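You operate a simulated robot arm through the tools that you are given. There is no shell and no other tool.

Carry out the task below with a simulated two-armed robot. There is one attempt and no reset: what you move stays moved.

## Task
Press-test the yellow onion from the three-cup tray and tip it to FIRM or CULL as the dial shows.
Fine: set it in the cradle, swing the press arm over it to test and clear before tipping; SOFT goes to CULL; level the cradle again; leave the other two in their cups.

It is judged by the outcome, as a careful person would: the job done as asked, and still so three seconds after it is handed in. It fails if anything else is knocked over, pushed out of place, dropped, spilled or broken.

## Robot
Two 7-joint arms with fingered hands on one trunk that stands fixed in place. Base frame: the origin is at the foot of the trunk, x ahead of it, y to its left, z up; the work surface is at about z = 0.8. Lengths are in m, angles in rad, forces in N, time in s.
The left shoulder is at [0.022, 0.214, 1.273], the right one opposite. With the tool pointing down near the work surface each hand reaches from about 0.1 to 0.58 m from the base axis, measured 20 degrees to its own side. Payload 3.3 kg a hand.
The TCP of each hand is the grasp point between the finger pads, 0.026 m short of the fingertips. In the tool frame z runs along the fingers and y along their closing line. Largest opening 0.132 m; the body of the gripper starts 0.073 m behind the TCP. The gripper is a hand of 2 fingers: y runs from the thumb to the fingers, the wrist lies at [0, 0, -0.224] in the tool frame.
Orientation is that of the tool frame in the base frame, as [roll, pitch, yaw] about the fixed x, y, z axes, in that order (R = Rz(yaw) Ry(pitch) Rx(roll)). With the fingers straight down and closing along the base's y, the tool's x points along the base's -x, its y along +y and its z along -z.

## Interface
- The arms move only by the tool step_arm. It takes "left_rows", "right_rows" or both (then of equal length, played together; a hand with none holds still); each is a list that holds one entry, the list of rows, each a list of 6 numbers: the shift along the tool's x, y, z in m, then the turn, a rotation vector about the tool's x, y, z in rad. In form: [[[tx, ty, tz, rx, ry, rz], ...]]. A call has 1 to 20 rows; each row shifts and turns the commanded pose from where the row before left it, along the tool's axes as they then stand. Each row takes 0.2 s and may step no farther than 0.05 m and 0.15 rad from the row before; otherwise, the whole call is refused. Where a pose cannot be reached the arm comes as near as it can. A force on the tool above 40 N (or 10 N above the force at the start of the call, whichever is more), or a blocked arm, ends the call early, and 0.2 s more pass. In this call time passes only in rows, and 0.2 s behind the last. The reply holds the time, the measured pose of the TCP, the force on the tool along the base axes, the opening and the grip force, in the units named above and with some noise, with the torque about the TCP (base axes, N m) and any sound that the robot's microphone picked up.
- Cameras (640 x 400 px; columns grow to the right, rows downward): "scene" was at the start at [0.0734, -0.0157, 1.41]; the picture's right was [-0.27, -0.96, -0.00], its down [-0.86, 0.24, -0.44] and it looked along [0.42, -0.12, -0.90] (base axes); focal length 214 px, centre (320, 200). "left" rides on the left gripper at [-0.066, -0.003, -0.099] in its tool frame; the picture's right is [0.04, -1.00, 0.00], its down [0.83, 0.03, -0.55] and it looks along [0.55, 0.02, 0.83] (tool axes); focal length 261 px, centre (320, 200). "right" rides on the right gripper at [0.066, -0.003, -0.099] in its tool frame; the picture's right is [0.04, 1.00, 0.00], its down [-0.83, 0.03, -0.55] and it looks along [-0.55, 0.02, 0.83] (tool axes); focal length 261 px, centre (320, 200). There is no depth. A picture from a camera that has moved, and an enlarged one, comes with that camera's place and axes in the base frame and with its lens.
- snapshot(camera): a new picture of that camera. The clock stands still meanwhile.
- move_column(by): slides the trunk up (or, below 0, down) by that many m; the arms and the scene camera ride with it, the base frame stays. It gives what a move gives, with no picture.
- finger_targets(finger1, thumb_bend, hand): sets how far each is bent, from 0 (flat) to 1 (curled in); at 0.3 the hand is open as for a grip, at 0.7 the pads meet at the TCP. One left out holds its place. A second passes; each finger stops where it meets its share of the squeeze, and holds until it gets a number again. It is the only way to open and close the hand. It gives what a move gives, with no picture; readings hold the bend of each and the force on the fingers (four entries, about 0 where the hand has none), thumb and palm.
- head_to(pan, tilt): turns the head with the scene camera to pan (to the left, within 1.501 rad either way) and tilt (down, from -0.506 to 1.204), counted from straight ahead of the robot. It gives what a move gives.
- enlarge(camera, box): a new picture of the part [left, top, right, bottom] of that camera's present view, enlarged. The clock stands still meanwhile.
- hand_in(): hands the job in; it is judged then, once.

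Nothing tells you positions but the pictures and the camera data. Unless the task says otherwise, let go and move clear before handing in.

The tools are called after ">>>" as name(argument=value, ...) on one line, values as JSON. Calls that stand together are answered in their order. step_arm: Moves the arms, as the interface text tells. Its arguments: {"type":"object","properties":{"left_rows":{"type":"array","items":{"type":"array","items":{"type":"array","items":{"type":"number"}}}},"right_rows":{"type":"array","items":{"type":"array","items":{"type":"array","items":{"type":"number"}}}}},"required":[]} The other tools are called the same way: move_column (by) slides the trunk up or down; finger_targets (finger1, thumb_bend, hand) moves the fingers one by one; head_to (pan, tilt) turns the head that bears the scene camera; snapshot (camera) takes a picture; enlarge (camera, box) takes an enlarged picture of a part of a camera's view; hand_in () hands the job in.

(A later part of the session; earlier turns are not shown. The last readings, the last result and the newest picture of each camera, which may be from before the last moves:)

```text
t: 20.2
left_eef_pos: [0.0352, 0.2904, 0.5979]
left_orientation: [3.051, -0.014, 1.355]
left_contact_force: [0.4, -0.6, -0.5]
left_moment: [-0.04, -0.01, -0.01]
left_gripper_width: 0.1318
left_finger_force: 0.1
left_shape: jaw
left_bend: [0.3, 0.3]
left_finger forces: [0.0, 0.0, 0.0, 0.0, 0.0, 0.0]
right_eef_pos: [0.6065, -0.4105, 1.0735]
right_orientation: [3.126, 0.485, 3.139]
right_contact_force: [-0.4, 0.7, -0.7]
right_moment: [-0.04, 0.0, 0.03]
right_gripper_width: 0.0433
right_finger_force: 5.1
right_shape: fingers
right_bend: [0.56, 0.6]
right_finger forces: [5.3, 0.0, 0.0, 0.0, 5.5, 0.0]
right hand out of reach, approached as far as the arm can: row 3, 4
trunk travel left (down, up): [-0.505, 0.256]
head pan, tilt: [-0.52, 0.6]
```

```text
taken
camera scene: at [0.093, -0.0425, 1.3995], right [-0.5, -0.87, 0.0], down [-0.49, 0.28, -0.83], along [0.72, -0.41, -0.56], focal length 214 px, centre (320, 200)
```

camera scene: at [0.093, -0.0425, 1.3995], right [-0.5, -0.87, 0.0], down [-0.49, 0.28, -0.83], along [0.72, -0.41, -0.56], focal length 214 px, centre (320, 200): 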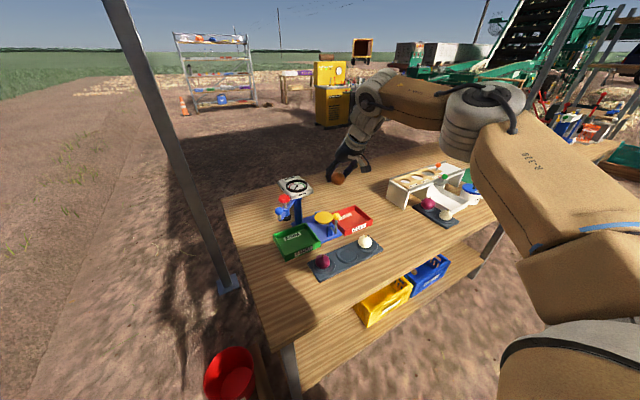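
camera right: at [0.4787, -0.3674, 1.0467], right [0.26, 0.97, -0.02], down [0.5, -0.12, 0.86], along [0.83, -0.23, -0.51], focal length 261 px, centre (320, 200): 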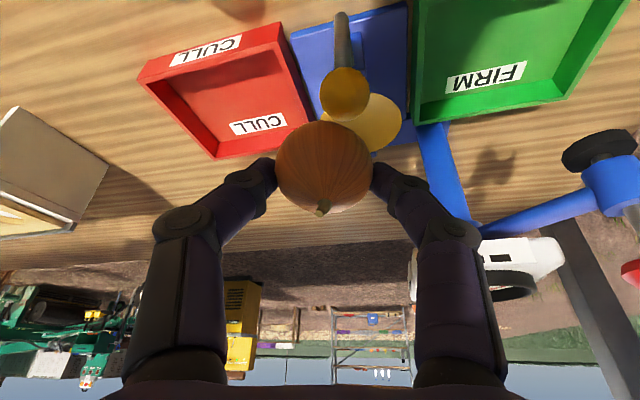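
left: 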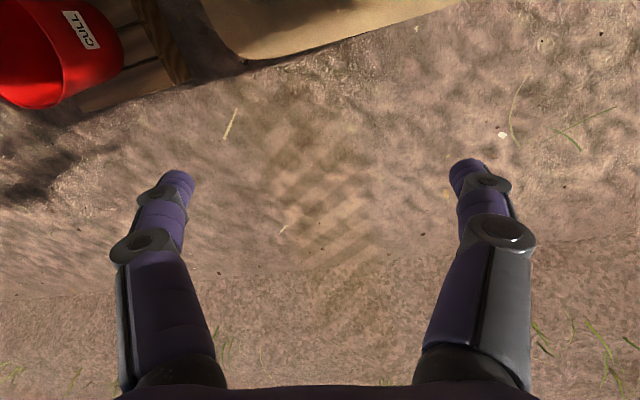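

Less yaw gave about 2 cm more reach. I'll test turning the other way, in line with the forearm.

>>> step_arm(right_rows=[[[0, 0, 0, -0.0699, 0, -0.1327], [0, 0, 0, -0.0699, 0, -0.1327], [-0.0211, -0.0074, 0.0111, 0, 0, 0], [-0.0211, -0.0074, 0.0111, 0, 0, 0]]])

>>> snapshot(camera="scene")

```text
t: 21.2
left_eef_pos: [0.0346, 0.2894, 0.5979]
left_orientation: [3.052, -0.015, 1.356]
left_contact_force: [0.0, -0.4, -0.1]
left_moment: [0.01, -0.01, 0.01]
left_gripper_width: 0.1319
left_finger_force: 0.0
left_shape: jaw
left_bend: [0.3, 0.3]
left_finger forces: [0.0, 0.0, 0.1, 0.0, 0.0, 0.1]
right_eef_pos: [0.6082, -0.4094, 1.0649]
right_orientation: [3.132, 0.489, -2.847]
right_contact_force: [0.1, 1.4, -1.3]
right_moment: [0.0, 0.01, 0.02]
right_gripper_width: 0.0433
right_finger_force: 5.2
right_shape: fingers
right_bend: [0.56, 0.6]
right_finger forces: [5.3, 0.0, 0.0, 0.0, 5.4, 0.1]
right hand out of reach, approached as far as the arm can: row 3, 4
trunk travel left (down, up): [-0.505, 0.256]
head pan, tilt: [-0.52, 0.6]
```

```text
taken
camera scene: at [0.0935, -0.0429, 1.3994], right [-0.5, -0.87, 0.0], down [-0.49, 0.28, -0.82], along [0.72, -0.41, -0.57], focal length 214 px, centre (320, 200)
```

scene: 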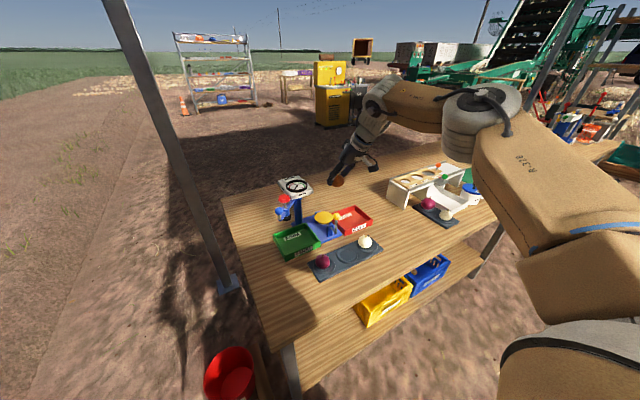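

Aligning with the forearm helps (x = 0.608), and the elbow looks stuck in place. I'll test whether going lower frees more forward reach, staying above the lever ball.

>>> step_arm(right_rows=[[[0.0141, 0, 0.0265, 0, 0, 0], [0.0141, 0, 0.0265, 0, 0, 0], [-0.0169, -0.0059, 0.009, 0, 0, 0], [-0.0169, -0.0059, 0.009, 0, 0, 0]]])

>>> snapshot(camera="scene")

```text
t: 22.2
left_eef_pos: [0.036, 0.2897, 0.5977]
left_orientation: [3.052, -0.015, 1.356]
left_contact_force: [0.4, 0.4, -0.9]
left_moment: [0.0, -0.03, -0.04]
left_gripper_width: 0.1318
left_finger_force: 0.1
left_shape: jaw
left_bend: [0.3, 0.3]
left_finger forces: [0.0, 0.1, 0.1, 0.0, 0.1, 0.1]
right_eef_pos: [0.608, -0.4093, 1.0053]
right_orientation: [3.129, 0.486, -2.848]
right_contact_force: [0.7, 0.9, -0.6]
right_moment: [-0.01, 0.05, -0.01]
right_gripper_width: 0.0431
right_finger_force: 5.2
right_shape: fingers
right_bend: [0.56, 0.6]
right_finger forces: [5.1, 0.1, 0.0, 0.0, 5.3, 0.1]
right hand out of reach, approached as far as the arm can: row 3, 4
trunk travel left (down, up): [-0.505, 0.256]
head pan, tilt: [-0.52, 0.6]
```

```text
taken
camera scene: at [0.0933, -0.0427, 1.3995], right [-0.5, -0.87, 0.0], down [-0.49, 0.28, -0.82], along [0.72, -0.41, -0.57], focal length 214 px, centre (320, 200)
```

scene: 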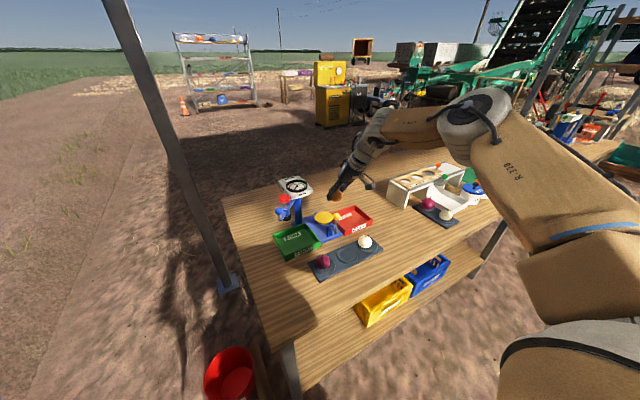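

The elbow is pinned sideways but rides with the trunk. A lower trunk puts the elbow level with the wrist and also leans slightly forward. So I'll back off and up, lower the trunk, and come in with a slight left yaw.

>>> step_arm(right_rows=[[[0.0013, 0.0059, -0.0384, 0, 0, 0], [0.0013, 0.0059, -0.0384, 0, 0, 0], [0.0013, 0.0059, -0.0384, 0, 0, 0]]])

>>> move_column(by=-0.1)

```text
t: 23.0
left_eef_pos: [0.0356, 0.2897, 0.5997]
left_orientation: [3.051, -0.016, 1.357]
left_contact_force: [-0.1, 0.1, 0.3]
left_moment: [0.01, 0.01, -0.01]
left_gripper_width: 0.1317
left_finger_force: 0.1
left_shape: jaw
left_bend: [0.3, 0.3]
left_finger forces: [0.1, 0.0, 0.1, 0.0, 0.0, 0.0]
right_eef_pos: [0.5489, -0.4112, 1.1065]
right_orientation: [3.129, 0.486, -2.848]
right_contact_force: [0.6, 0.2, -0.5]
right_moment: [-0.08, -0.02, 0.0]
right_gripper_width: 0.0433
right_finger_force: 4.9
right_shape: fingers
right_bend: [0.56, 0.6]
right_finger forces: [5.3, 0.0, 0.0, 0.0, 5.3, 0.0]
trunk travel left (down, up): [-0.505, 0.256]
head pan, tilt: [-0.52, 0.6]
```

```text
t: 24.3
left_eef_pos: [0.0355, 0.2886, 0.4982]
left_orientation: [3.054, -0.014, 1.357]
left_contact_force: [-0.2, -0.3, 0.2]
left_moment: [-0.01, -0.04, 0.02]
left_gripper_width: 0.1318
left_finger_force: 0.1
left_shape: jaw
left_bend: [0.3, 0.3]
left_finger forces: [0.0, 0.0, 0.0, 0.1, 0.0, 0.1]
right_eef_pos: [0.5488, -0.4104, 1.006]
right_orientation: [3.129, 0.486, -2.847]
right_contact_force: [-0.4, 0.5, -0.7]
right_moment: [0.02, 0.03, 0.0]
right_gripper_width: 0.0431
right_finger_force: 5.2
right_shape: fingers
right_bend: [0.56, 0.6]
right_finger forces: [5.2, 0.0, 0.0, 0.1, 5.2, 0.0]
trunk travel left (down, up): [-0.405, 0.356]
head pan, tilt: [-0.52, 0.6]
```

>>> step_arm(right_rows=[[[-0.0234, 0, -0.0442, 0, 0, 0]]])

>>> move_column(by=-0.05)

>>> step_arm(right_rows=[[[-0.0169, -0.003, 0.009, 0, 0, 0], [-0.0169, -0.003, 0.009, 0, 0, 0], [-0.0169, -0.003, 0.009, 0, 0, 0], [-0.0169, -0.003, 0.009, 0, 0, 0]]])

>>> snapshot(camera="scene")

```text
t: 24.7
left_eef_pos: [0.0361, 0.2897, 0.4979]
left_orientation: [3.052, -0.015, 1.356]
left_contact_force: [0.3, -1.0, 0.9]
left_moment: [-0.01, -0.02, -0.02]
left_gripper_width: 0.1317
left_finger_force: 0.1
left_shape: jaw
left_bend: [0.3, 0.3]
left_finger forces: [0.1, 0.1, 0.1, 0.0, 0.1, 0.1]
right_eef_pos: [0.5479, -0.4099, 1.0569]
right_orientation: [3.129, 0.486, -2.845]
right_contact_force: [0.7, 0.1, -0.8]
right_moment: [-0.01, -0.01, 0.01]
right_gripper_width: 0.0432
right_finger_force: 5.4
right_shape: fingers
right_bend: [0.56, 0.6]
right_finger forces: [5.2, 0.0, 0.0, 0.0, 5.3, 0.1]
trunk travel left (down, up): [-0.405, 0.356]
head pan, tilt: [-0.52, 0.6]
```

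```text
t: 25.6
left_eef_pos: [0.0361, 0.2894, 0.448]
left_orientation: [3.051, -0.016, 1.356]
left_contact_force: [-0.3, -1.0, 1.0]
left_moment: [0.0, 0.0, -0.02]
left_gripper_width: 0.1318
left_finger_force: 0.1
left_shape: jaw
left_bend: [0.3, 0.3]
left_finger forces: [0.0, 0.0, 0.0, 0.1, 0.1, 0.0]
right_eef_pos: [0.5476, -0.4118, 1.0061]
right_orientation: [3.13, 0.487, -2.848]
right_contact_force: [0.2, 0.2, -1.3]
right_moment: [0.01, 0.01, -0.02]
right_gripper_width: 0.0432
right_finger_force: 4.9
right_shape: fingers
right_bend: [0.56, 0.6]
right_finger forces: [5.2, 0.0, 0.1, 0.1, 5.3, 0.0]
trunk travel left (down, up): [-0.355, 0.406]
head pan, tilt: [-0.52, 0.6]
```

```text
t: 26.6
left_eef_pos: [0.0358, 0.2898, 0.4484]
left_orientation: [3.052, -0.015, 1.356]
left_contact_force: [-0.6, -0.7, -0.8]
left_moment: [0.06, 0.0, 0.01]
left_gripper_width: 0.1321
left_finger_force: 0.1
left_shape: jaw
left_bend: [0.3, 0.3]
left_finger forces: [0.0, 0.1, 0.0, 0.1, 0.1, 0.0]
right_eef_pos: [0.5864, -0.4048, 1.0049]
right_orientation: [3.129, 0.485, -2.847]
right_contact_force: [0.9, 0.0, -0.4]
right_moment: [0.01, -0.01, 0.02]
right_gripper_width: 0.043
right_finger_force: 5.4
right_shape: fingers
right_bend: [0.56, 0.6]
right_finger forces: [5.2, 0.0, 0.1, 0.0, 5.2, 0.1]
right hand out of reach, approached as far as the arm can: row 3, 4
trunk travel left (down, up): [-0.355, 0.406]
head pan, tilt: [-0.52, 0.6]
```

```text
taken
camera scene: at [0.1106, -0.0429, 1.2486], right [-0.5, -0.87, 0.0], down [-0.49, 0.28, -0.82], along [0.72, -0.41, -0.57], focal length 214 px, centre (320, 200)
```

scene: 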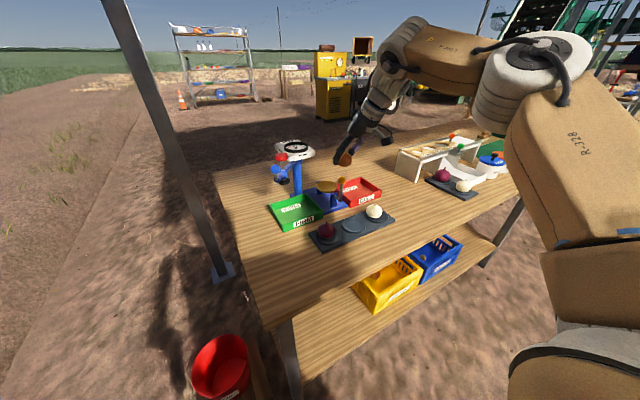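

The elbow stays pinned when I come in from the right. The quoted reach is best about 20° out, so I'll back off, sweep left at a safe height and go forward there, to see whether the elbow swings into a better posture.

>>> step_arm(right_rows=[[[0.0156, 0.0085, -0.029, 0, 0, 0], [0.0156, 0.0085, -0.029, 0, 0, 0], [0.0156, 0.0085, -0.029, 0, 0, 0], [-0.01044, 0.0382, 0.0055, 0, 0, 0], [-0.01044, 0.0382, 0.0055, 0, 0, 0], [-0.01044, 0.0382, 0.0055, 0, 0, 0], [-0.01044, 0.0382, 0.0055, 0, 0, 0], [-0.01044, 0.0382, 0.0055, 0, 0, 0]]])

>>> step_arm(right_rows=[[[-0.0253, -0.0089, 0.0134, 0, 0, 0], [-0.0253, -0.0089, 0.0134, 0, 0, 0]]])

>>> snapshot(camera="scene")

```text
t: 28.4
left_eef_pos: [0.0354, 0.2896, 0.4484]
left_orientation: [3.052, -0.016, 1.356]
left_contact_force: [-0.4, -1.1, -0.6]
left_moment: [-0.01, 0.02, -0.01]
left_gripper_width: 0.1321
left_finger_force: 0.0
left_shape: jaw
left_bend: [0.3, 0.3]
left_finger forces: [0.0, 0.0, 0.1, 0.1, 0.1, 0.0]
right_eef_pos: [0.4853, -0.2295, 1.056]
right_orientation: [3.129, 0.485, -2.85]
right_contact_force: [-0.6, 0.7, -0.4]
right_moment: [-0.05, -0.03, 0.0]
right_gripper_width: 0.0429
right_finger_force: 4.9
right_shape: fingers
right_bend: [0.56, 0.6]
right_finger forces: [5.2, 0.0, 0.0, 0.0, 5.3, 0.1]
right hand out of reach, approached as far as the arm can: row 8
trunk travel left (down, up): [-0.355, 0.406]
head pan, tilt: [-0.52, 0.6]
```

```text
t: 29.0
left_eef_pos: [0.0349, 0.2882, 0.4473]
left_orientation: [3.052, -0.015, 1.357]
left_contact_force: [0.1, 1.0, -0.2]
left_moment: [-0.03, 0.02, 0.01]
left_gripper_width: 0.1318
left_finger_force: 0.0
left_shape: jaw
left_bend: [0.3, 0.3]
left_finger forces: [0.0, 0.0, 0.0, 0.0, 0.1, 0.0]
right_eef_pos: [0.5181, -0.2592, 1.0498]
right_orientation: [3.129, 0.485, -2.846]
right_contact_force: [1.3, -0.6, -0.7]
right_moment: [0.02, 0.02, -0.03]
right_gripper_width: 0.0431
right_finger_force: 5.5
right_shape: fingers
right_bend: [0.56, 0.6]
right_finger forces: [5.1, 0.1, 0.1, 0.0, 5.3, 0.0]
right hand out of reach, approached as far as the arm can: row 1, 2
trunk travel left (down, up): [-0.355, 0.406]
head pan, tilt: [-0.52, 0.6]
```

```text
taken
camera scene: at [0.1113, -0.0432, 1.2485], right [-0.5, -0.87, 0.0], down [-0.49, 0.28, -0.82], along [0.72, -0.41, -0.57], focal length 214 px, centre (320, 200)
```

scene: 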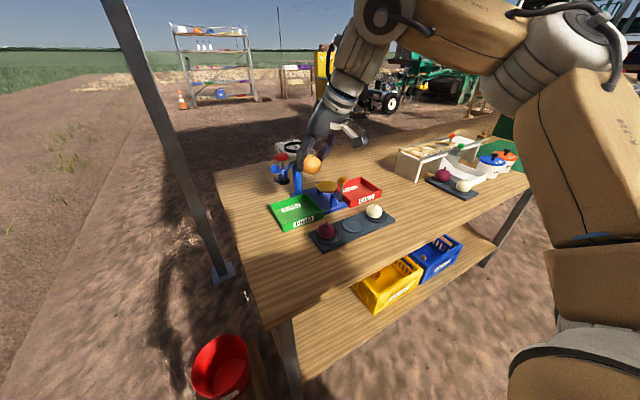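

The elbow is riding high and out to the side. I'll raise the trunk to its starting height so the arm reaches downward, the posture the quoted reach assumes, and test there.

>>> step_arm(right_rows=[[[0.0211, 0.0074, -0.0111, 0, 0, 0]]])

>>> move_column(by=0.2)

>>> step_arm(right_rows=[[[0.0159, 0, 0.03, 0, 0, 0], [0.0159, 0, 0.03, 0, 0, 0], [0.0159, 0, 0.03, 0, 0, 0], [0.0159, 0, 0.03, 0, 0, 0], [0.0159, 0, 0.03, 0, 0, 0], [0.0159, 0, 0.03, 0, 0, 0], [0.0079, 0, 0.015, 0, 0, 0]]])

>>> snapshot(camera="scene")

```text
t: 29.4
left_eef_pos: [0.0361, 0.288, 0.448]
left_orientation: [3.052, -0.016, 1.354]
left_contact_force: [0.6, -0.1, -0.1]
left_moment: [0.01, -0.02, 0.01]
left_gripper_width: 0.1318
left_finger_force: 0.0
left_shape: jaw
left_bend: [0.3, 0.3]
left_finger forces: [0.0, 0.1, 0.0, 0.1, 0.0, 0.0]
right_eef_pos: [0.4921, -0.2577, 1.0506]
right_orientation: [3.13, 0.484, -2.846]
right_contact_force: [-0.2, -0.4, -1.0]
right_moment: [-0.02, -0.01, 0.0]
right_gripper_width: 0.0429
right_finger_force: 5.1
right_shape: fingers
right_bend: [0.56, 0.6]
right_finger forces: [5.2, 0.1, 0.0, 0.1, 5.2, 0.1]
trunk travel left (down, up): [-0.355, 0.406]
head pan, tilt: [-0.52, 0.6]
```

```text
t: 31.6
left_eef_pos: [0.0358, 0.2894, 0.6493]
left_orientation: [3.052, -0.016, 1.355]
left_contact_force: [0.0, -0.6, 0.1]
left_moment: [0.01, 0.05, -0.03]
left_gripper_width: 0.1319
left_finger_force: 0.0
left_shape: jaw
left_bend: [0.3, 0.3]
left_finger forces: [0.1, 0.1, 0.0, 0.0, 0.0, 0.1]
right_eef_pos: [0.4922, -0.2589, 1.2509]
right_orientation: [3.129, 0.485, -2.848]
right_contact_force: [0.1, 0.0, -0.6]
right_moment: [0.01, -0.02, -0.03]
right_gripper_width: 0.043
right_finger_force: 5.4
right_shape: fingers
right_bend: [0.56, 0.6]
right_finger forces: [5.2, 0.0, 0.1, 0.1, 5.2, 0.0]
trunk travel left (down, up): [-0.555, 0.206]
head pan, tilt: [-0.52, 0.6]
```

```text
t: 33.2
left_eef_pos: [0.0359, 0.2894, 0.6477]
left_orientation: [3.052, -0.016, 1.356]
left_contact_force: [-0.1, 0.3, 0.5]
left_moment: [0.01, -0.01, 0.02]
left_gripper_width: 0.1316
left_finger_force: 0.0
left_shape: jaw
left_bend: [0.3, 0.3]
left_finger forces: [0.1, 0.0, 0.0, 0.1, 0.0, 0.1]
right_eef_pos: [0.4913, -0.2584, 1.029]
right_orientation: [3.13, 0.485, -2.849]
right_contact_force: [0.3, 0.0, 0.1]
right_moment: [0.01, 0.02, 0.01]
right_gripper_width: 0.043
right_finger_force: 4.9
right_shape: fingers
right_bend: [0.56, 0.6]
right_finger forces: [5.0, 0.0, 0.0, 0.0, 5.0, 0.0]
trunk travel left (down, up): [-0.555, 0.206]
head pan, tilt: [-0.52, 0.6]
```

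```text
taken
camera scene: at [0.0905, -0.0428, 1.4496], right [-0.5, -0.87, 0.0], down [-0.49, 0.28, -0.82], along [0.72, -0.41, -0.57], focal length 214 px, centre (320, 200)
```

scene: 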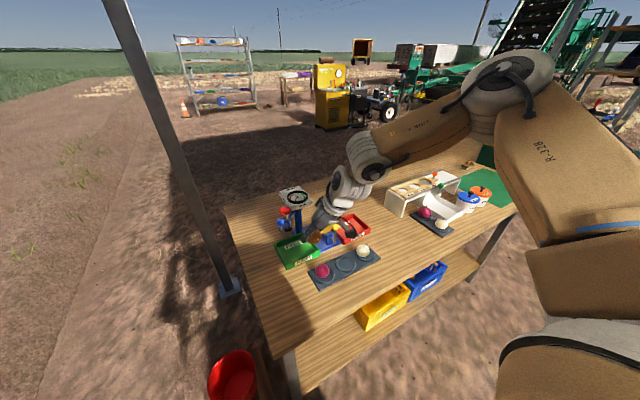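

The forearm now slopes down from a high elbow. I'll test going forward to above the cup from here, staying above z = 1.02.

>>> step_arm(right_rows=[[[-0.0154, -0.0368, 0.0081, 0, 0, 0], [-0.0154, -0.0368, 0.0081, 0, 0, 0], [-0.0154, -0.0368, 0.0081, 0, 0, 0], [-0.0154, -0.0368, 0.0081, 0, 0, 0], [-0.0338, -0.0118, 0.0178, 0, 0, 0]]])

>>> snapshot(camera="scene")

```text
t: 34.4
left_eef_pos: [0.0355, 0.2901, 0.6485]
left_orientation: [3.053, -0.016, 1.354]
left_contact_force: [0.1, 0.3, 0.1]
left_moment: [0.0, -0.02, 0.04]
left_gripper_width: 0.1318
left_finger_force: 0.1
left_shape: jaw
left_bend: [0.3, 0.3]
left_finger forces: [0.0, 0.1, 0.1, 0.0, 0.0, 0.1]
right_eef_pos: [0.5984, -0.3811, 1.0387]
right_orientation: [3.129, 0.485, -2.844]
right_contact_force: [-0.3, -0.2, 0.0]
right_moment: [0.0, -0.02, -0.01]
right_gripper_width: 0.0427
right_finger_force: 4.6
right_shape: fingers
right_bend: [0.56, 0.6]
right_finger forces: [4.9, 0.1, 0.0, 0.1, 5.1, 0.1]
right hand out of reach, approached as far as the arm can: row 4, 5
trunk travel left (down, up): [-0.555, 0.206]
head pan, tilt: [-0.52, 0.6]
```

```text
taken
camera scene: at [0.0903, -0.0423, 1.4496], right [-0.5, -0.87, 0.0], down [-0.49, 0.28, -0.83], along [0.72, -0.41, -0.56], focal length 214 px, centre (320, 200)
```

scene: 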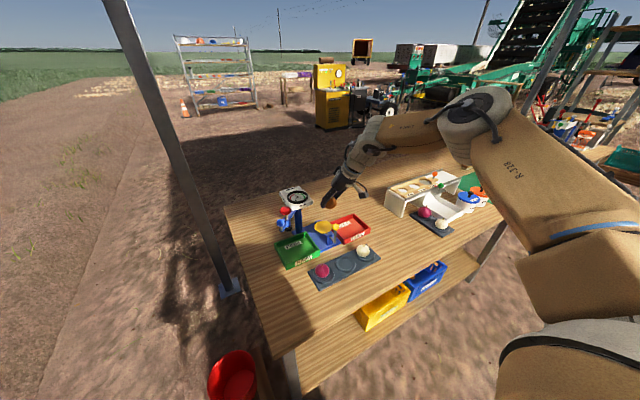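

The elbow always ends at the same place relative to the trunk. That means the best reach comes with the trunk about 0.237 m down (forearm level), a tilt of about 0.65 rad and yaw +0.3, which should just clear the lever ball. I'll tilt, raise the arm, and lower the trunk.

>>> step_arm(right_rows=[[[0, 0, 0, 0, -0.0825, 0], [0, 0, 0, 0, -0.0825, 0], [-0.0161, 0.001, -0.038, 0, 0, 0], [-0.0161, 0.001, -0.038, 0, 0, 0], [-0.0161, 0.001, -0.038, 0, 0, 0], [-0.0161, 0.001, -0.038, 0, 0, 0], [-0.0161, 0.001, -0.038, 0, 0, 0]]])

>>> move_column(by=-0.237)

>>> snapshot(camera="scene")

>>> snapshot(camera="right")

```text
t: 36.0
left_eef_pos: [0.0358, 0.2883, 0.6481]
left_orientation: [3.051, -0.015, 1.356]
left_contact_force: [-0.1, 0.4, 0.8]
left_moment: [0.02, 0.04, 0.0]
left_gripper_width: 0.1317
left_finger_force: 0.1
left_shape: jaw
left_bend: [0.3, 0.3]
left_finger forces: [0.0, 0.0, 0.0, 0.1, 0.1, 0.0]
right_eef_pos: [0.5506, -0.3931, 1.2414]
right_orientation: [3.127, 0.65, -2.85]
right_contact_force: [-0.6, -0.6, -0.2]
right_moment: [-0.03, 0.0, -0.03]
right_gripper_width: 0.0423
right_finger_force: 5.1
right_shape: fingers
right_bend: [0.56, 0.6]
right_finger forces: [4.9, 0.1, 0.1, 0.1, 5.0, 0.0]
trunk travel left (down, up): [-0.555, 0.206]
head pan, tilt: [-0.52, 0.6]
```

```text
t: 38.5
left_eef_pos: [0.0356, 0.2894, 0.4116]
left_orientation: [3.05, -0.016, 1.356]
left_contact_force: [0.4, -0.8, -0.3]
left_moment: [0.01, -0.01, 0.0]
left_gripper_width: 0.1317
left_finger_force: 0.1
left_shape: jaw
left_bend: [0.3, 0.3]
left_finger forces: [0.1, 0.0, 0.0, 0.1, 0.1, 0.0]
right_eef_pos: [0.5499, -0.3933, 1.0021]
right_orientation: [3.13, 0.651, -2.849]
right_contact_force: [0.6, 0.6, -1.0]
right_moment: [-0.02, 0.0, 0.0]
right_gripper_width: 0.0427
right_finger_force: 5.1
right_shape: fingers
right_bend: [0.56, 0.6]
right_finger forces: [4.9, 0.1, 0.1, 0.0, 4.9, 0.0]
trunk travel left (down, up): [-0.318, 0.443]
head pan, tilt: [-0.52, 0.6]
```

```text
taken
camera scene: at [0.1172, -0.0427, 1.2113], right [-0.5, -0.87, 0.0], down [-0.49, 0.28, -0.83], along [0.72, -0.41, -0.56], focal length 214 px, centre (320, 200)
```

scene: 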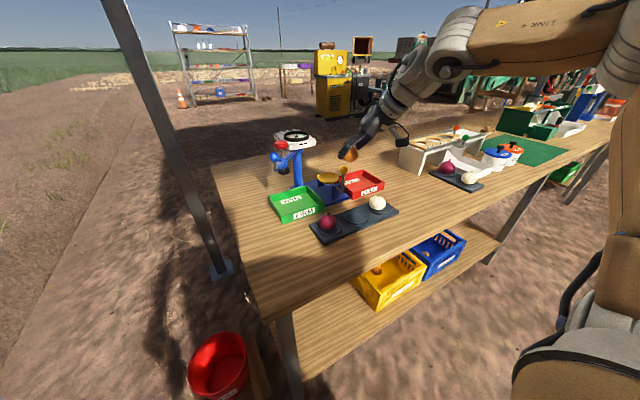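

```text
taken
camera right: at [0.444, -0.4295, 1.0402], right [-0.33, 0.94, -0.01], down [0.31, 0.12, 0.94], along [0.89, 0.3, -0.33], focal length 261 px, centre (320, 200)
```

right: 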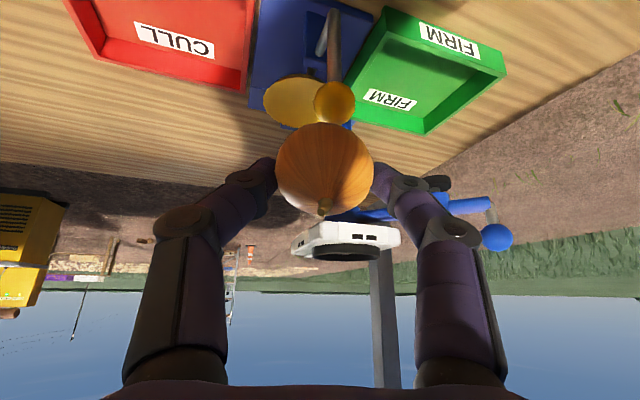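

I'm above z = 1.0 with the onion clear of the lever ball, so now I go forward over the ball toward the cup.

>>> step_arm(right_rows=[[[-0.0187, -0.0031, 0.0142, 0, 0, 0], [-0.0187, -0.0031, 0.0142, 0, 0, 0], [-0.0187, -0.0031, 0.0142, 0, 0, 0]]])

>>> snapshot(camera="scene")

>>> snapshot(camera="right")

```text
t: 39.3
left_eef_pos: [0.0356, 0.2893, 0.4109]
left_orientation: [3.051, -0.015, 1.356]
left_contact_force: [0.0, 0.4, -0.5]
left_moment: [-0.02, -0.04, -0.04]
left_gripper_width: 0.1319
left_finger_force: 0.2
left_shape: jaw
left_bend: [0.3, 0.3]
left_finger forces: [0.0, 0.1, 0.1, 0.1, 0.0, 0.0]
right_eef_pos: [0.6203, -0.3826, 1.0009]
right_orientation: [3.125, 0.649, -2.851]
right_contact_force: [0.2, -0.1, -0.4]
right_moment: [0.04, 0.0, 0.0]
right_gripper_width: 0.0425
right_finger_force: 4.5
right_shape: fingers
right_bend: [0.56, 0.6]
right_finger forces: [4.7, 0.0, 0.1, 0.0, 4.9, 0.1]
trunk travel left (down, up): [-0.318, 0.443]
head pan, tilt: [-0.52, 0.6]
```

```text
taken
camera scene: at [0.1177, -0.0429, 1.2111], right [-0.5, -0.87, 0.0], down [-0.49, 0.28, -0.82], along [0.72, -0.41, -0.57], focal length 214 px, centre (320, 200)
```

scene: 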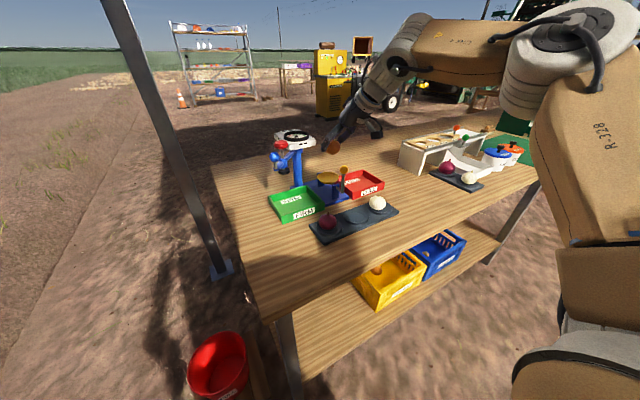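

```text
taken
camera right: at [0.5139, -0.418, 1.0394], right [-0.33, 0.94, -0.01], down [0.31, 0.12, 0.94], along [0.89, 0.31, -0.33], focal length 261 px, centre (320, 200)
```

right: 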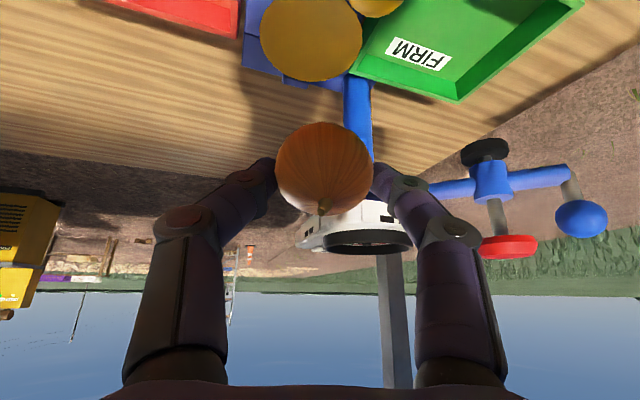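

>>> step_arm(right_rows=[[[0.0077, -0.0022, 0.0239, 0, 0, 0], [0.0077, -0.0022, 0.0239, 0, 0, 0], [0.0077, -0.0022, 0.0239, 0, 0, 0]]])

>>> snapshot(camera="right")

>>> enlarge(camera="scene", box=[260, 110, 400, 230])

```text
t: 40.1
left_eef_pos: [0.0373, 0.2894, 0.4111]
left_orientation: [3.052, -0.015, 1.358]
left_contact_force: [0.5, -0.7, 0.4]
left_moment: [-0.01, 0.01, 0.05]
left_gripper_width: 0.1318
left_finger_force: 0.0
left_shape: jaw
left_bend: [0.3, 0.3]
left_finger forces: [0.1, 0.1, 0.0, 0.1, 0.0, 0.1]
right_eef_pos: [0.6456, -0.3807, 0.9307]
right_orientation: [3.129, 0.65, -2.849]
right_contact_force: [0.0, 0.1, -0.9]
right_moment: [0.02, 0.02, 0.02]
right_gripper_width: 0.0425
right_finger_force: 4.7
right_shape: fingers
right_bend: [0.56, 0.6]
right_finger forces: [4.7, 0.1, 0.0, 0.0, 5.0, 0.0]
trunk travel left (down, up): [-0.318, 0.443]
head pan, tilt: [-0.52, 0.6]
```

```text
taken
camera right: at [0.5397, -0.4163, 0.969], right [-0.33, 0.94, -0.01], down [0.31, 0.12, 0.94], along [0.89, 0.3, -0.33], focal length 261 px, centre (320, 200)
```

right: 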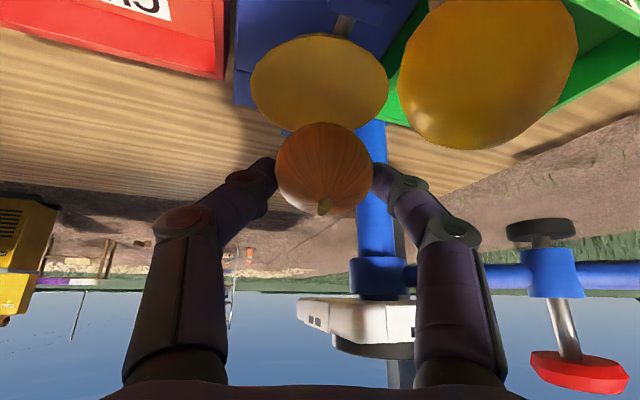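

```text
3.33 times, centred on (330, 170) of scene
camera zoom: at [0.1175, -0.0428, 1.2111], right [-0.5, -0.87, 0.0], down [-0.49, 0.28, -0.82], along [0.72, -0.41, -0.57], focal length 715 px, centre (287, 300)
```

zoom: 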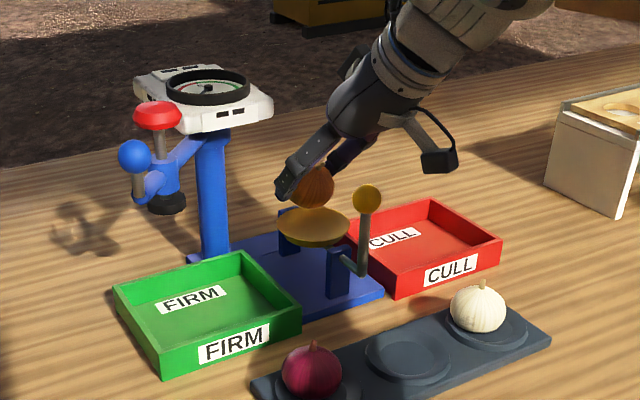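

The onion sits above the saucer and the lever ball is just clear of the camera box. I'll lower it further with a slight step back to centre it.

>>> step_arm(right_rows=[[[0.009, 0.0006, 0.0088, 0, 0, 0], [0.009, 0.0006, 0.0088, 0, 0, 0]]])

>>> snapshot(camera="right")

>>> enlarge(camera="scene", box=[290, 130, 370, 200])

```text
t: 40.7
left_eef_pos: [0.0352, 0.2899, 0.412]
left_orientation: [3.051, -0.017, 1.356]
left_contact_force: [-0.1, -1.3, 0.4]
left_moment: [0.02, 0.01, 0.04]
left_gripper_width: 0.1318
left_finger_force: 0.1
left_shape: jaw
left_bend: [0.3, 0.3]
left_finger forces: [0.0, 0.1, 0.0, 0.0, 0.0, 0.0]
right_eef_pos: [0.6424, -0.3804, 0.9058]
right_orientation: [3.127, 0.651, -2.848]
right_contact_force: [-0.7, 0.5, -0.7]
right_moment: [-0.03, -0.01, 0.0]
right_gripper_width: 0.0425
right_finger_force: 5.2
right_shape: fingers
right_bend: [0.56, 0.6]
right_finger forces: [4.9, 0.1, 0.1, 0.1, 4.9, 0.0]
trunk travel left (down, up): [-0.318, 0.443]
head pan, tilt: [-0.52, 0.6]
```

```text
taken
camera right: at [0.5362, -0.4157, 0.9438], right [-0.33, 0.94, -0.01], down [0.31, 0.12, 0.94], along [0.89, 0.3, -0.33], focal length 261 px, centre (320, 200)
```

right: 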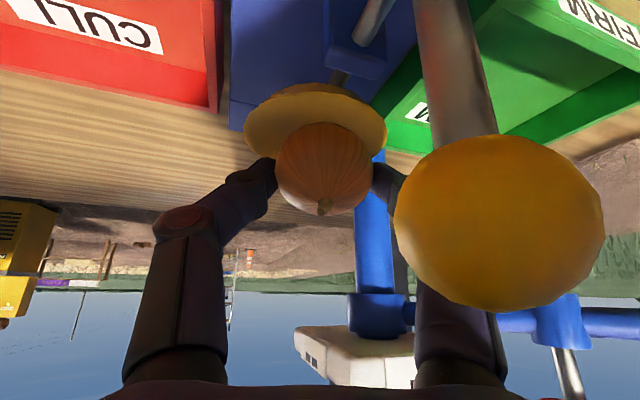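

```text
5.71 times, centred on (330, 165) of scene
camera zoom: at [0.1175, -0.0428, 1.2112], right [-0.5, -0.87, 0.0], down [-0.49, 0.28, -0.82], along [0.72, -0.41, -0.57], focal length 1226 px, centre (263, 400)
```

zoom: 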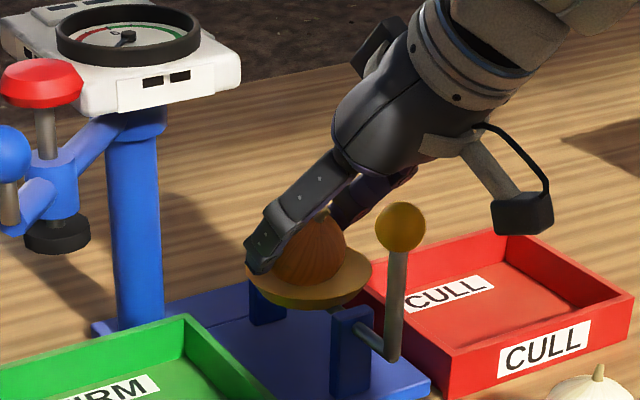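

>>> step_arm(right_rows=[[[0.0036, 0, 0.0048, 0, 0, 0]]])

>>> step_arm(right_rows=[[[0.0024, 0, 0.0032, 0, 0, 0]]])

>>> enlarge(camera="scene", box=[290, 130, 370, 200])

>>> enlarge(camera="right", box=[220, 60, 420, 240])

```text
t: 41.1
left_eef_pos: [0.0363, 0.2895, 0.41]
left_orientation: [3.051, -0.016, 1.357]
left_contact_force: [0.3, -0.1, -0.8]
left_moment: [0.0, 0.02, 0.03]
left_gripper_width: 0.1319
left_finger_force: 0.1
left_shape: jaw
left_bend: [0.3, 0.3]
left_finger forces: [0.1, 0.1, 0.0, 0.0, 0.1, 0.0]
right_eef_pos: [0.643, -0.3798, 0.9002]
right_orientation: [3.127, 0.649, -2.847]
right_contact_force: [0.9, 0.7, 0.8]
right_moment: [0.05, 0.0, 0.01]
right_gripper_width: 0.0384
right_finger_force: 4.0
right_shape: fingers
right_bend: [0.58, 0.61]
right_finger forces: [4.0, 0.0, 0.0, 0.0, 3.8, 0.0]
trunk travel left (down, up): [-0.318, 0.443]
head pan, tilt: [-0.52, 0.6]
```

```text
t: 41.5
left_eef_pos: [0.036, 0.2891, 0.4101]
left_orientation: [3.051, -0.016, 1.357]
left_contact_force: [0.6, -0.6, 0.8]
left_moment: [-0.01, -0.02, -0.01]
left_gripper_width: 0.1319
left_finger_force: 0.1
left_shape: jaw
left_bend: [0.3, 0.3]
left_finger forces: [0.0, 0.1, 0.1, 0.1, 0.1, 0.0]
right_eef_pos: [0.6424, -0.3788, 0.8974]
right_orientation: [3.129, 0.65, -2.85]
right_contact_force: [1.1, 1.3, 3.5]
right_moment: [0.03, -0.03, -0.02]
right_gripper_width: 0.0378
right_finger_force: 4.1
right_shape: fingers
right_bend: [0.58, 0.61]
right_finger forces: [4.2, 0.0, 0.1, 0.0, 4.1, 0.0]
trunk travel left (down, up): [-0.318, 0.443]
head pan, tilt: [-0.52, 0.6]
```

```text
5.71 times, centred on (330, 165) of scene
camera zoom: at [0.1173, -0.0425, 1.2112], right [-0.5, -0.87, 0.0], down [-0.49, 0.28, -0.83], along [0.72, -0.41, -0.56], focal length 1226 px, centre (263, 400)
```

zoom: 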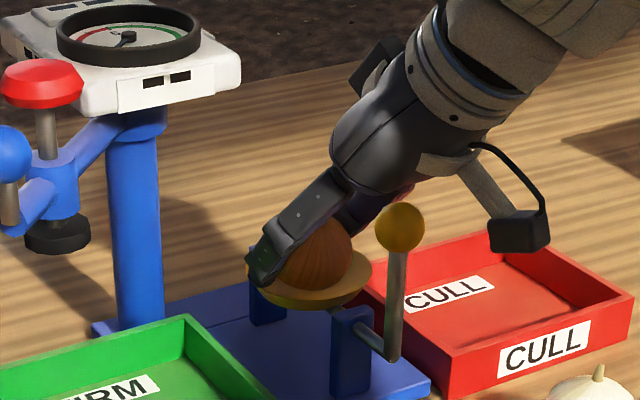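

```text
2.22 times, centred on (320, 150) of right
camera zoom: at [0.536, -0.4148, 0.9344], right [-0.33, 0.94, -0.01], down [0.31, 0.12, 0.94], along [0.89, 0.31, -0.33], focal length 579 px, centre (320, 311)
```

zoom: 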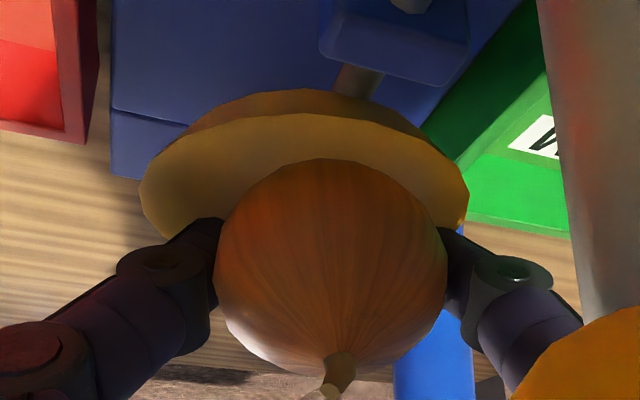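

The onion is resting in the saucer: upward force has appeared and the grip has eased. I'll open the fingers modestly to release it.

>>> finger_targets(hand="right", finger1=0.53, thumb_bend=0.55)

>>> enlarge(camera="right", box=[220, 60, 420, 240])

>>> enlarge(camera="scene", box=[290, 130, 370, 200])

```text
t: 42.5
left_eef_pos: [0.0351, 0.2906, 0.411]
left_orientation: [3.051, -0.017, 1.356]
left_contact_force: [0.0, -0.2, -0.8]
left_moment: [0.0, -0.05, 0.01]
left_gripper_width: 0.132
left_finger_force: 0.1
left_shape: jaw
left_bend: [0.3, 0.3]
left_finger forces: [0.0, 0.0, 0.1, 0.0, 0.0, 0.1]
right_eef_pos: [0.6425, -0.3788, 0.8975]
right_orientation: [3.129, 0.649, -2.849]
right_contact_force: [1.3, -0.4, 6.0]
right_moment: [0.06, -0.06, -0.06]
right_gripper_width: 0.0412
right_finger_force: 4.2
right_shape: fingers
right_bend: [0.57, 0.57]
right_finger forces: [4.2, 0.0, 0.0, 0.1, 3.4, 0.0]
trunk travel left (down, up): [-0.318, 0.443]
head pan, tilt: [-0.52, 0.6]
```

```text
2.22 times, centred on (320, 150) of right
camera zoom: at [0.5358, -0.4148, 0.9347], right [-0.33, 0.94, -0.01], down [0.31, 0.12, 0.94], along [0.89, 0.3, -0.33], focal length 579 px, centre (320, 311)
```

zoom: 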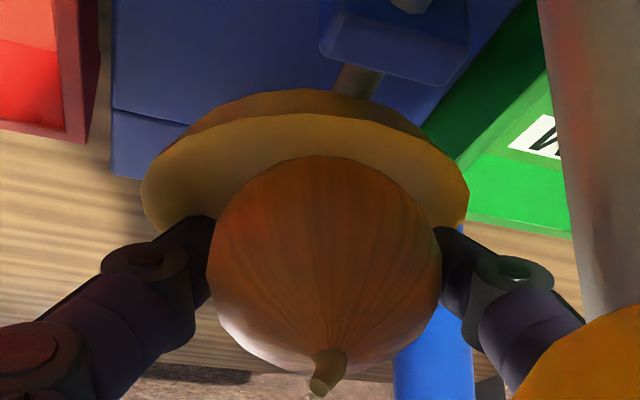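

```text
5.71 times, centred on (330, 165) of scene
camera zoom: at [0.1169, -0.0424, 1.2113], right [-0.5, -0.87, 0.0], down [-0.49, 0.28, -0.83], along [0.72, -0.41, -0.56], focal length 1226 px, centre (263, 400)
```

zoom: 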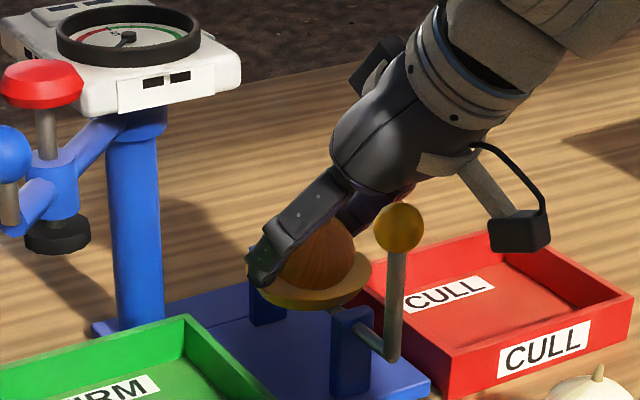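

The fingertips look wedged against the inside of the saucer rim. I'll relax them to their present bend and lift a few millimetres, then open.

>>> finger_targets(hand="right", finger1=0.56, thumb_bend=0.565)

>>> step_arm(right_rows=[[[-0.0024, 0, -0.0032, 0, 0, 0]]])

>>> enlarge(camera="right", box=[220, 60, 420, 240])

>>> enlarge(camera="scene", box=[290, 130, 370, 200])

```text
t: 43.5
left_eef_pos: [0.0349, 0.2899, 0.4112]
left_orientation: [3.052, -0.016, 1.357]
left_contact_force: [0.0, -0.9, 0.1]
left_moment: [0.01, -0.04, -0.05]
left_gripper_width: 0.1319
left_finger_force: 0.1
left_shape: jaw
left_bend: [0.3, 0.3]
left_finger forces: [0.0, 0.0, 0.0, 0.0, 0.1, 0.0]
right_eef_pos: [0.6411, -0.3784, 0.8968]
right_orientation: [3.129, 0.652, -2.849]
right_contact_force: [0.9, 1.0, 5.6]
right_moment: [0.12, -0.06, -0.05]
right_gripper_width: 0.0407
right_finger_force: 3.0
right_shape: fingers
right_bend: [0.58, 0.57]
right_finger forces: [3.3, 0.0, 0.0, 0.1, 2.8, 0.1]
trunk travel left (down, up): [-0.318, 0.443]
head pan, tilt: [-0.52, 0.6]
```

```text
t: 43.9
left_eef_pos: [0.0359, 0.2882, 0.4105]
left_orientation: [3.051, -0.015, 1.354]
left_contact_force: [-0.1, -0.3, -0.6]
left_moment: [-0.01, 0.02, -0.02]
left_gripper_width: 0.1322
left_finger_force: 0.0
left_shape: jaw
left_bend: [0.3, 0.3]
left_finger forces: [0.0, 0.1, 0.1, 0.1, 0.0, 0.1]
right_eef_pos: [0.6423, -0.3787, 0.8984]
right_orientation: [3.129, 0.649, -2.85]
right_contact_force: [0.3, -0.6, 0.5]
right_moment: [0.01, 0.02, 0.03]
right_gripper_width: 0.0451
right_finger_force: 0.1
right_shape: fingers
right_bend: [0.56, 0.56]
right_finger forces: [0.1, 0.0, 0.0, 0.1, 0.3, 0.0]
trunk travel left (down, up): [-0.318, 0.443]
head pan, tilt: [-0.52, 0.6]
```

```text
2.22 times, centred on (320, 150) of right
camera zoom: at [0.5357, -0.4155, 0.9375], right [-0.33, 0.94, -0.01], down [0.31, 0.12, 0.94], along [0.89, 0.3, -0.33], focal length 579 px, centre (320, 311)
```

zoom: 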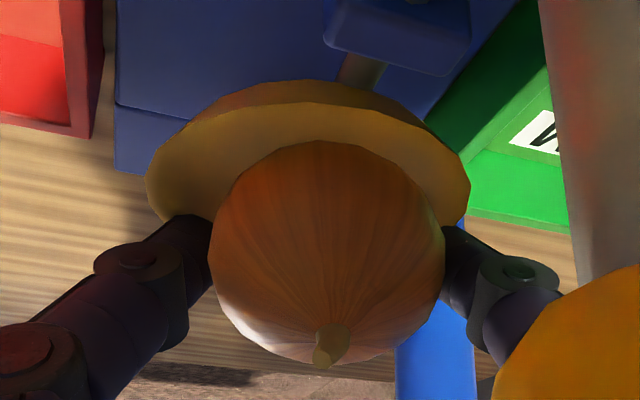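

```text
5.71 times, centred on (330, 165) of scene
camera zoom: at [0.1173, -0.0426, 1.2111], right [-0.5, -0.87, 0.0], down [-0.49, 0.28, -0.83], along [0.72, -0.41, -0.56], focal length 1226 px, centre (263, 400)
```

zoom: 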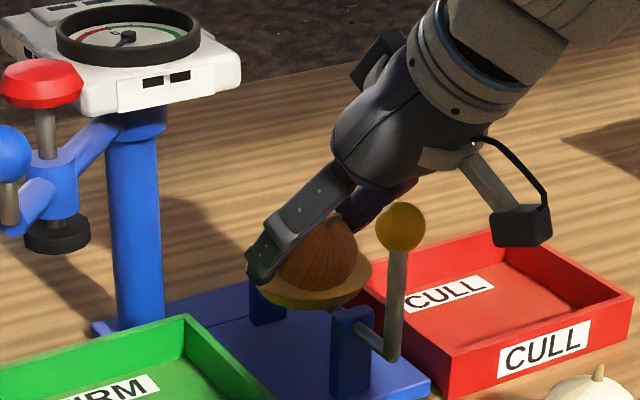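

The wedge is gone and forces are near zero. I'll lift a little more, open further, and check that the onion stays seated.

>>> step_arm(right_rows=[[[-0.003, 0, -0.004, 0, 0, 0]]])

>>> finger_targets(hand="right", finger1=0.5, thumb_bend=0.5)

>>> enlarge(camera="right", box=[220, 60, 420, 240])

>>> enlarge(camera="scene", box=[290, 130, 370, 200])

```text
t: 44.3
left_eef_pos: [0.0344, 0.2894, 0.4104]
left_orientation: [3.052, -0.014, 1.356]
left_contact_force: [0.6, 0.3, -0.7]
left_moment: [-0.02, 0.01, -0.03]
left_gripper_width: 0.1323
left_finger_force: 0.0
left_shape: jaw
left_bend: [0.3, 0.3]
left_finger forces: [0.0, 0.0, 0.1, 0.0, 0.0, 0.1]
right_eef_pos: [0.642, -0.38, 0.9049]
right_orientation: [3.128, 0.649, -2.848]
right_contact_force: [0.1, -0.1, -1.0]
right_moment: [-0.02, 0.03, 0.01]
right_gripper_width: 0.0465
right_finger_force: 0.2
right_shape: fingers
right_bend: [0.56, 0.56]
right_finger forces: [0.4, 0.1, 0.1, 0.0, 0.2, 0.1]
trunk travel left (down, up): [-0.318, 0.443]
head pan, tilt: [-0.52, 0.6]
```

```text
t: 45.3
left_eef_pos: [0.0358, 0.2896, 0.4112]
left_orientation: [3.052, -0.016, 1.355]
left_contact_force: [-0.6, -0.7, -0.3]
left_moment: [-0.01, -0.04, -0.02]
left_gripper_width: 0.1317
left_finger_force: 0.0
left_shape: jaw
left_bend: [0.3, 0.3]
left_finger forces: [0.0, 0.0, 0.0, 0.1, 0.0, 0.0]
right_eef_pos: [0.6418, -0.3799, 0.9049]
right_orientation: [3.128, 0.652, -2.848]
right_contact_force: [0.3, -0.3, 0.0]
right_moment: [0.0, -0.01, -0.03]
right_gripper_width: 0.0658
right_finger_force: 0.1
right_shape: fingers
right_bend: [0.5, 0.5]
right_finger forces: [0.0, 0.1, 0.0, 0.0, 0.0, 0.1]
trunk travel left (down, up): [-0.318, 0.443]
head pan, tilt: [-0.52, 0.6]
```

```text
2.22 times, centred on (320, 150) of right
camera zoom: at [0.536, -0.4153, 0.9434], right [-0.33, 0.94, -0.01], down [0.31, 0.12, 0.94], along [0.89, 0.3, -0.33], focal length 579 px, centre (320, 311)
```

zoom: 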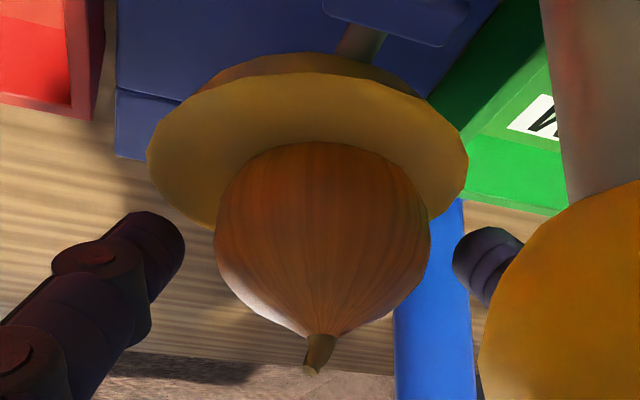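

```text
5.71 times, centred on (330, 165) of scene
camera zoom: at [0.1173, -0.0427, 1.2112], right [-0.5, -0.87, 0.0], down [-0.49, 0.28, -0.82], along [0.72, -0.41, -0.57], focal length 1226 px, centre (263, 400)
```

zoom: 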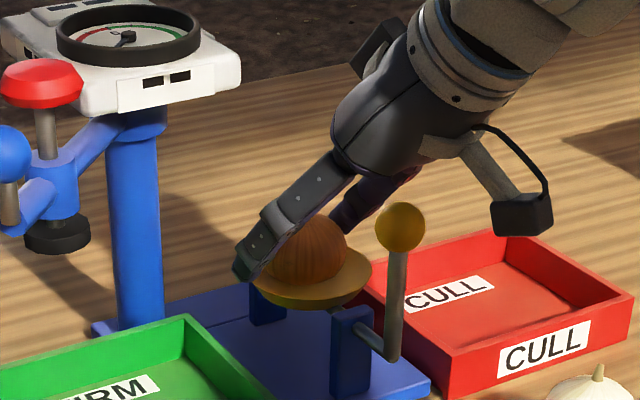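

The onion sits free in the saucer with the cradle level. I'll withdraw up and back, clear of everything, then look at the rig before going for the blue knob.

>>> step_arm(right_rows=[[[-0.0146, 0.0022, -0.0308, 0, 0, 0], [-0.0146, 0.0022, -0.0308, 0, 0, 0], [-0.0146, 0.0022, -0.0308, 0, 0, 0], [0.0228, 0.0089, -0.0173, 0, 0, 0], [0.0228, 0.0089, -0.0173, 0, 0, 0], [0.0228, 0.0089, -0.0173, 0, 0, 0], [0.0228, 0.0089, -0.0173, 0, 0, 0]]])

>>> enlarge(camera="scene", box=[260, 110, 400, 230])

>>> snapshot(camera="right")

```text
t: 46.9
left_eef_pos: [0.036, 0.2899, 0.4104]
left_orientation: [3.055, -0.017, 1.357]
left_contact_force: [-0.8, 0.8, -0.4]
left_moment: [-0.02, -0.02, -0.01]
left_gripper_width: 0.1318
left_finger_force: 0.1
left_shape: jaw
left_bend: [0.3, 0.3]
left_finger forces: [0.0, 0.1, 0.0, 0.0, 0.0, 0.1]
right_eef_pos: [0.5005, -0.3804, 1.0055]
right_orientation: [3.127, 0.651, -2.85]
right_contact_force: [0.2, -0.4, -0.8]
right_moment: [-0.01, 0.01, 0.01]
right_gripper_width: 0.0659
right_finger_force: 0.1
right_shape: fingers
right_bend: [0.5, 0.5]
right_finger forces: [0.0, 0.0, 0.0, 0.0, 0.1, 0.0]
trunk travel left (down, up): [-0.318, 0.443]
head pan, tilt: [-0.52, 0.6]
```

```text
3.33 times, centred on (330, 170) of scene
camera zoom: at [0.117, -0.0427, 1.2112], right [-0.5, -0.87, 0.0], down [-0.49, 0.28, -0.83], along [0.72, -0.41, -0.56], focal length 715 px, centre (287, 300)
```

zoom: 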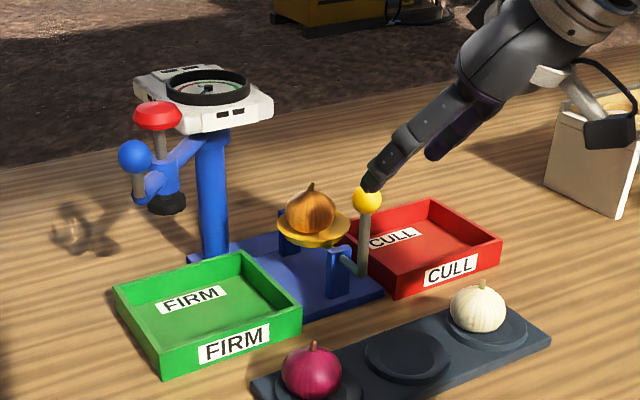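

```text
taken
camera right: at [0.3941, -0.4163, 1.0429], right [-0.33, 0.94, -0.01], down [0.31, 0.12, 0.94], along [0.89, 0.3, -0.33], focal length 261 px, centre (320, 200)
```

right: 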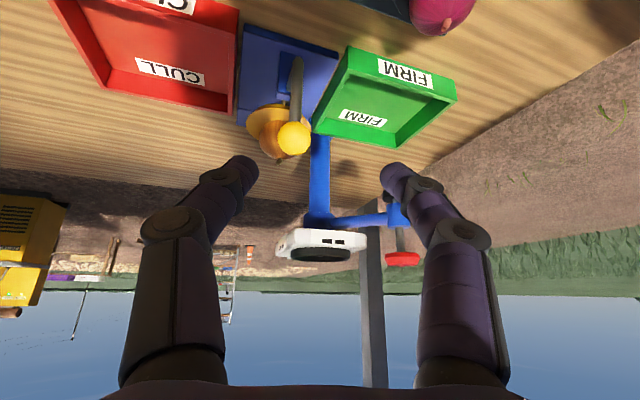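

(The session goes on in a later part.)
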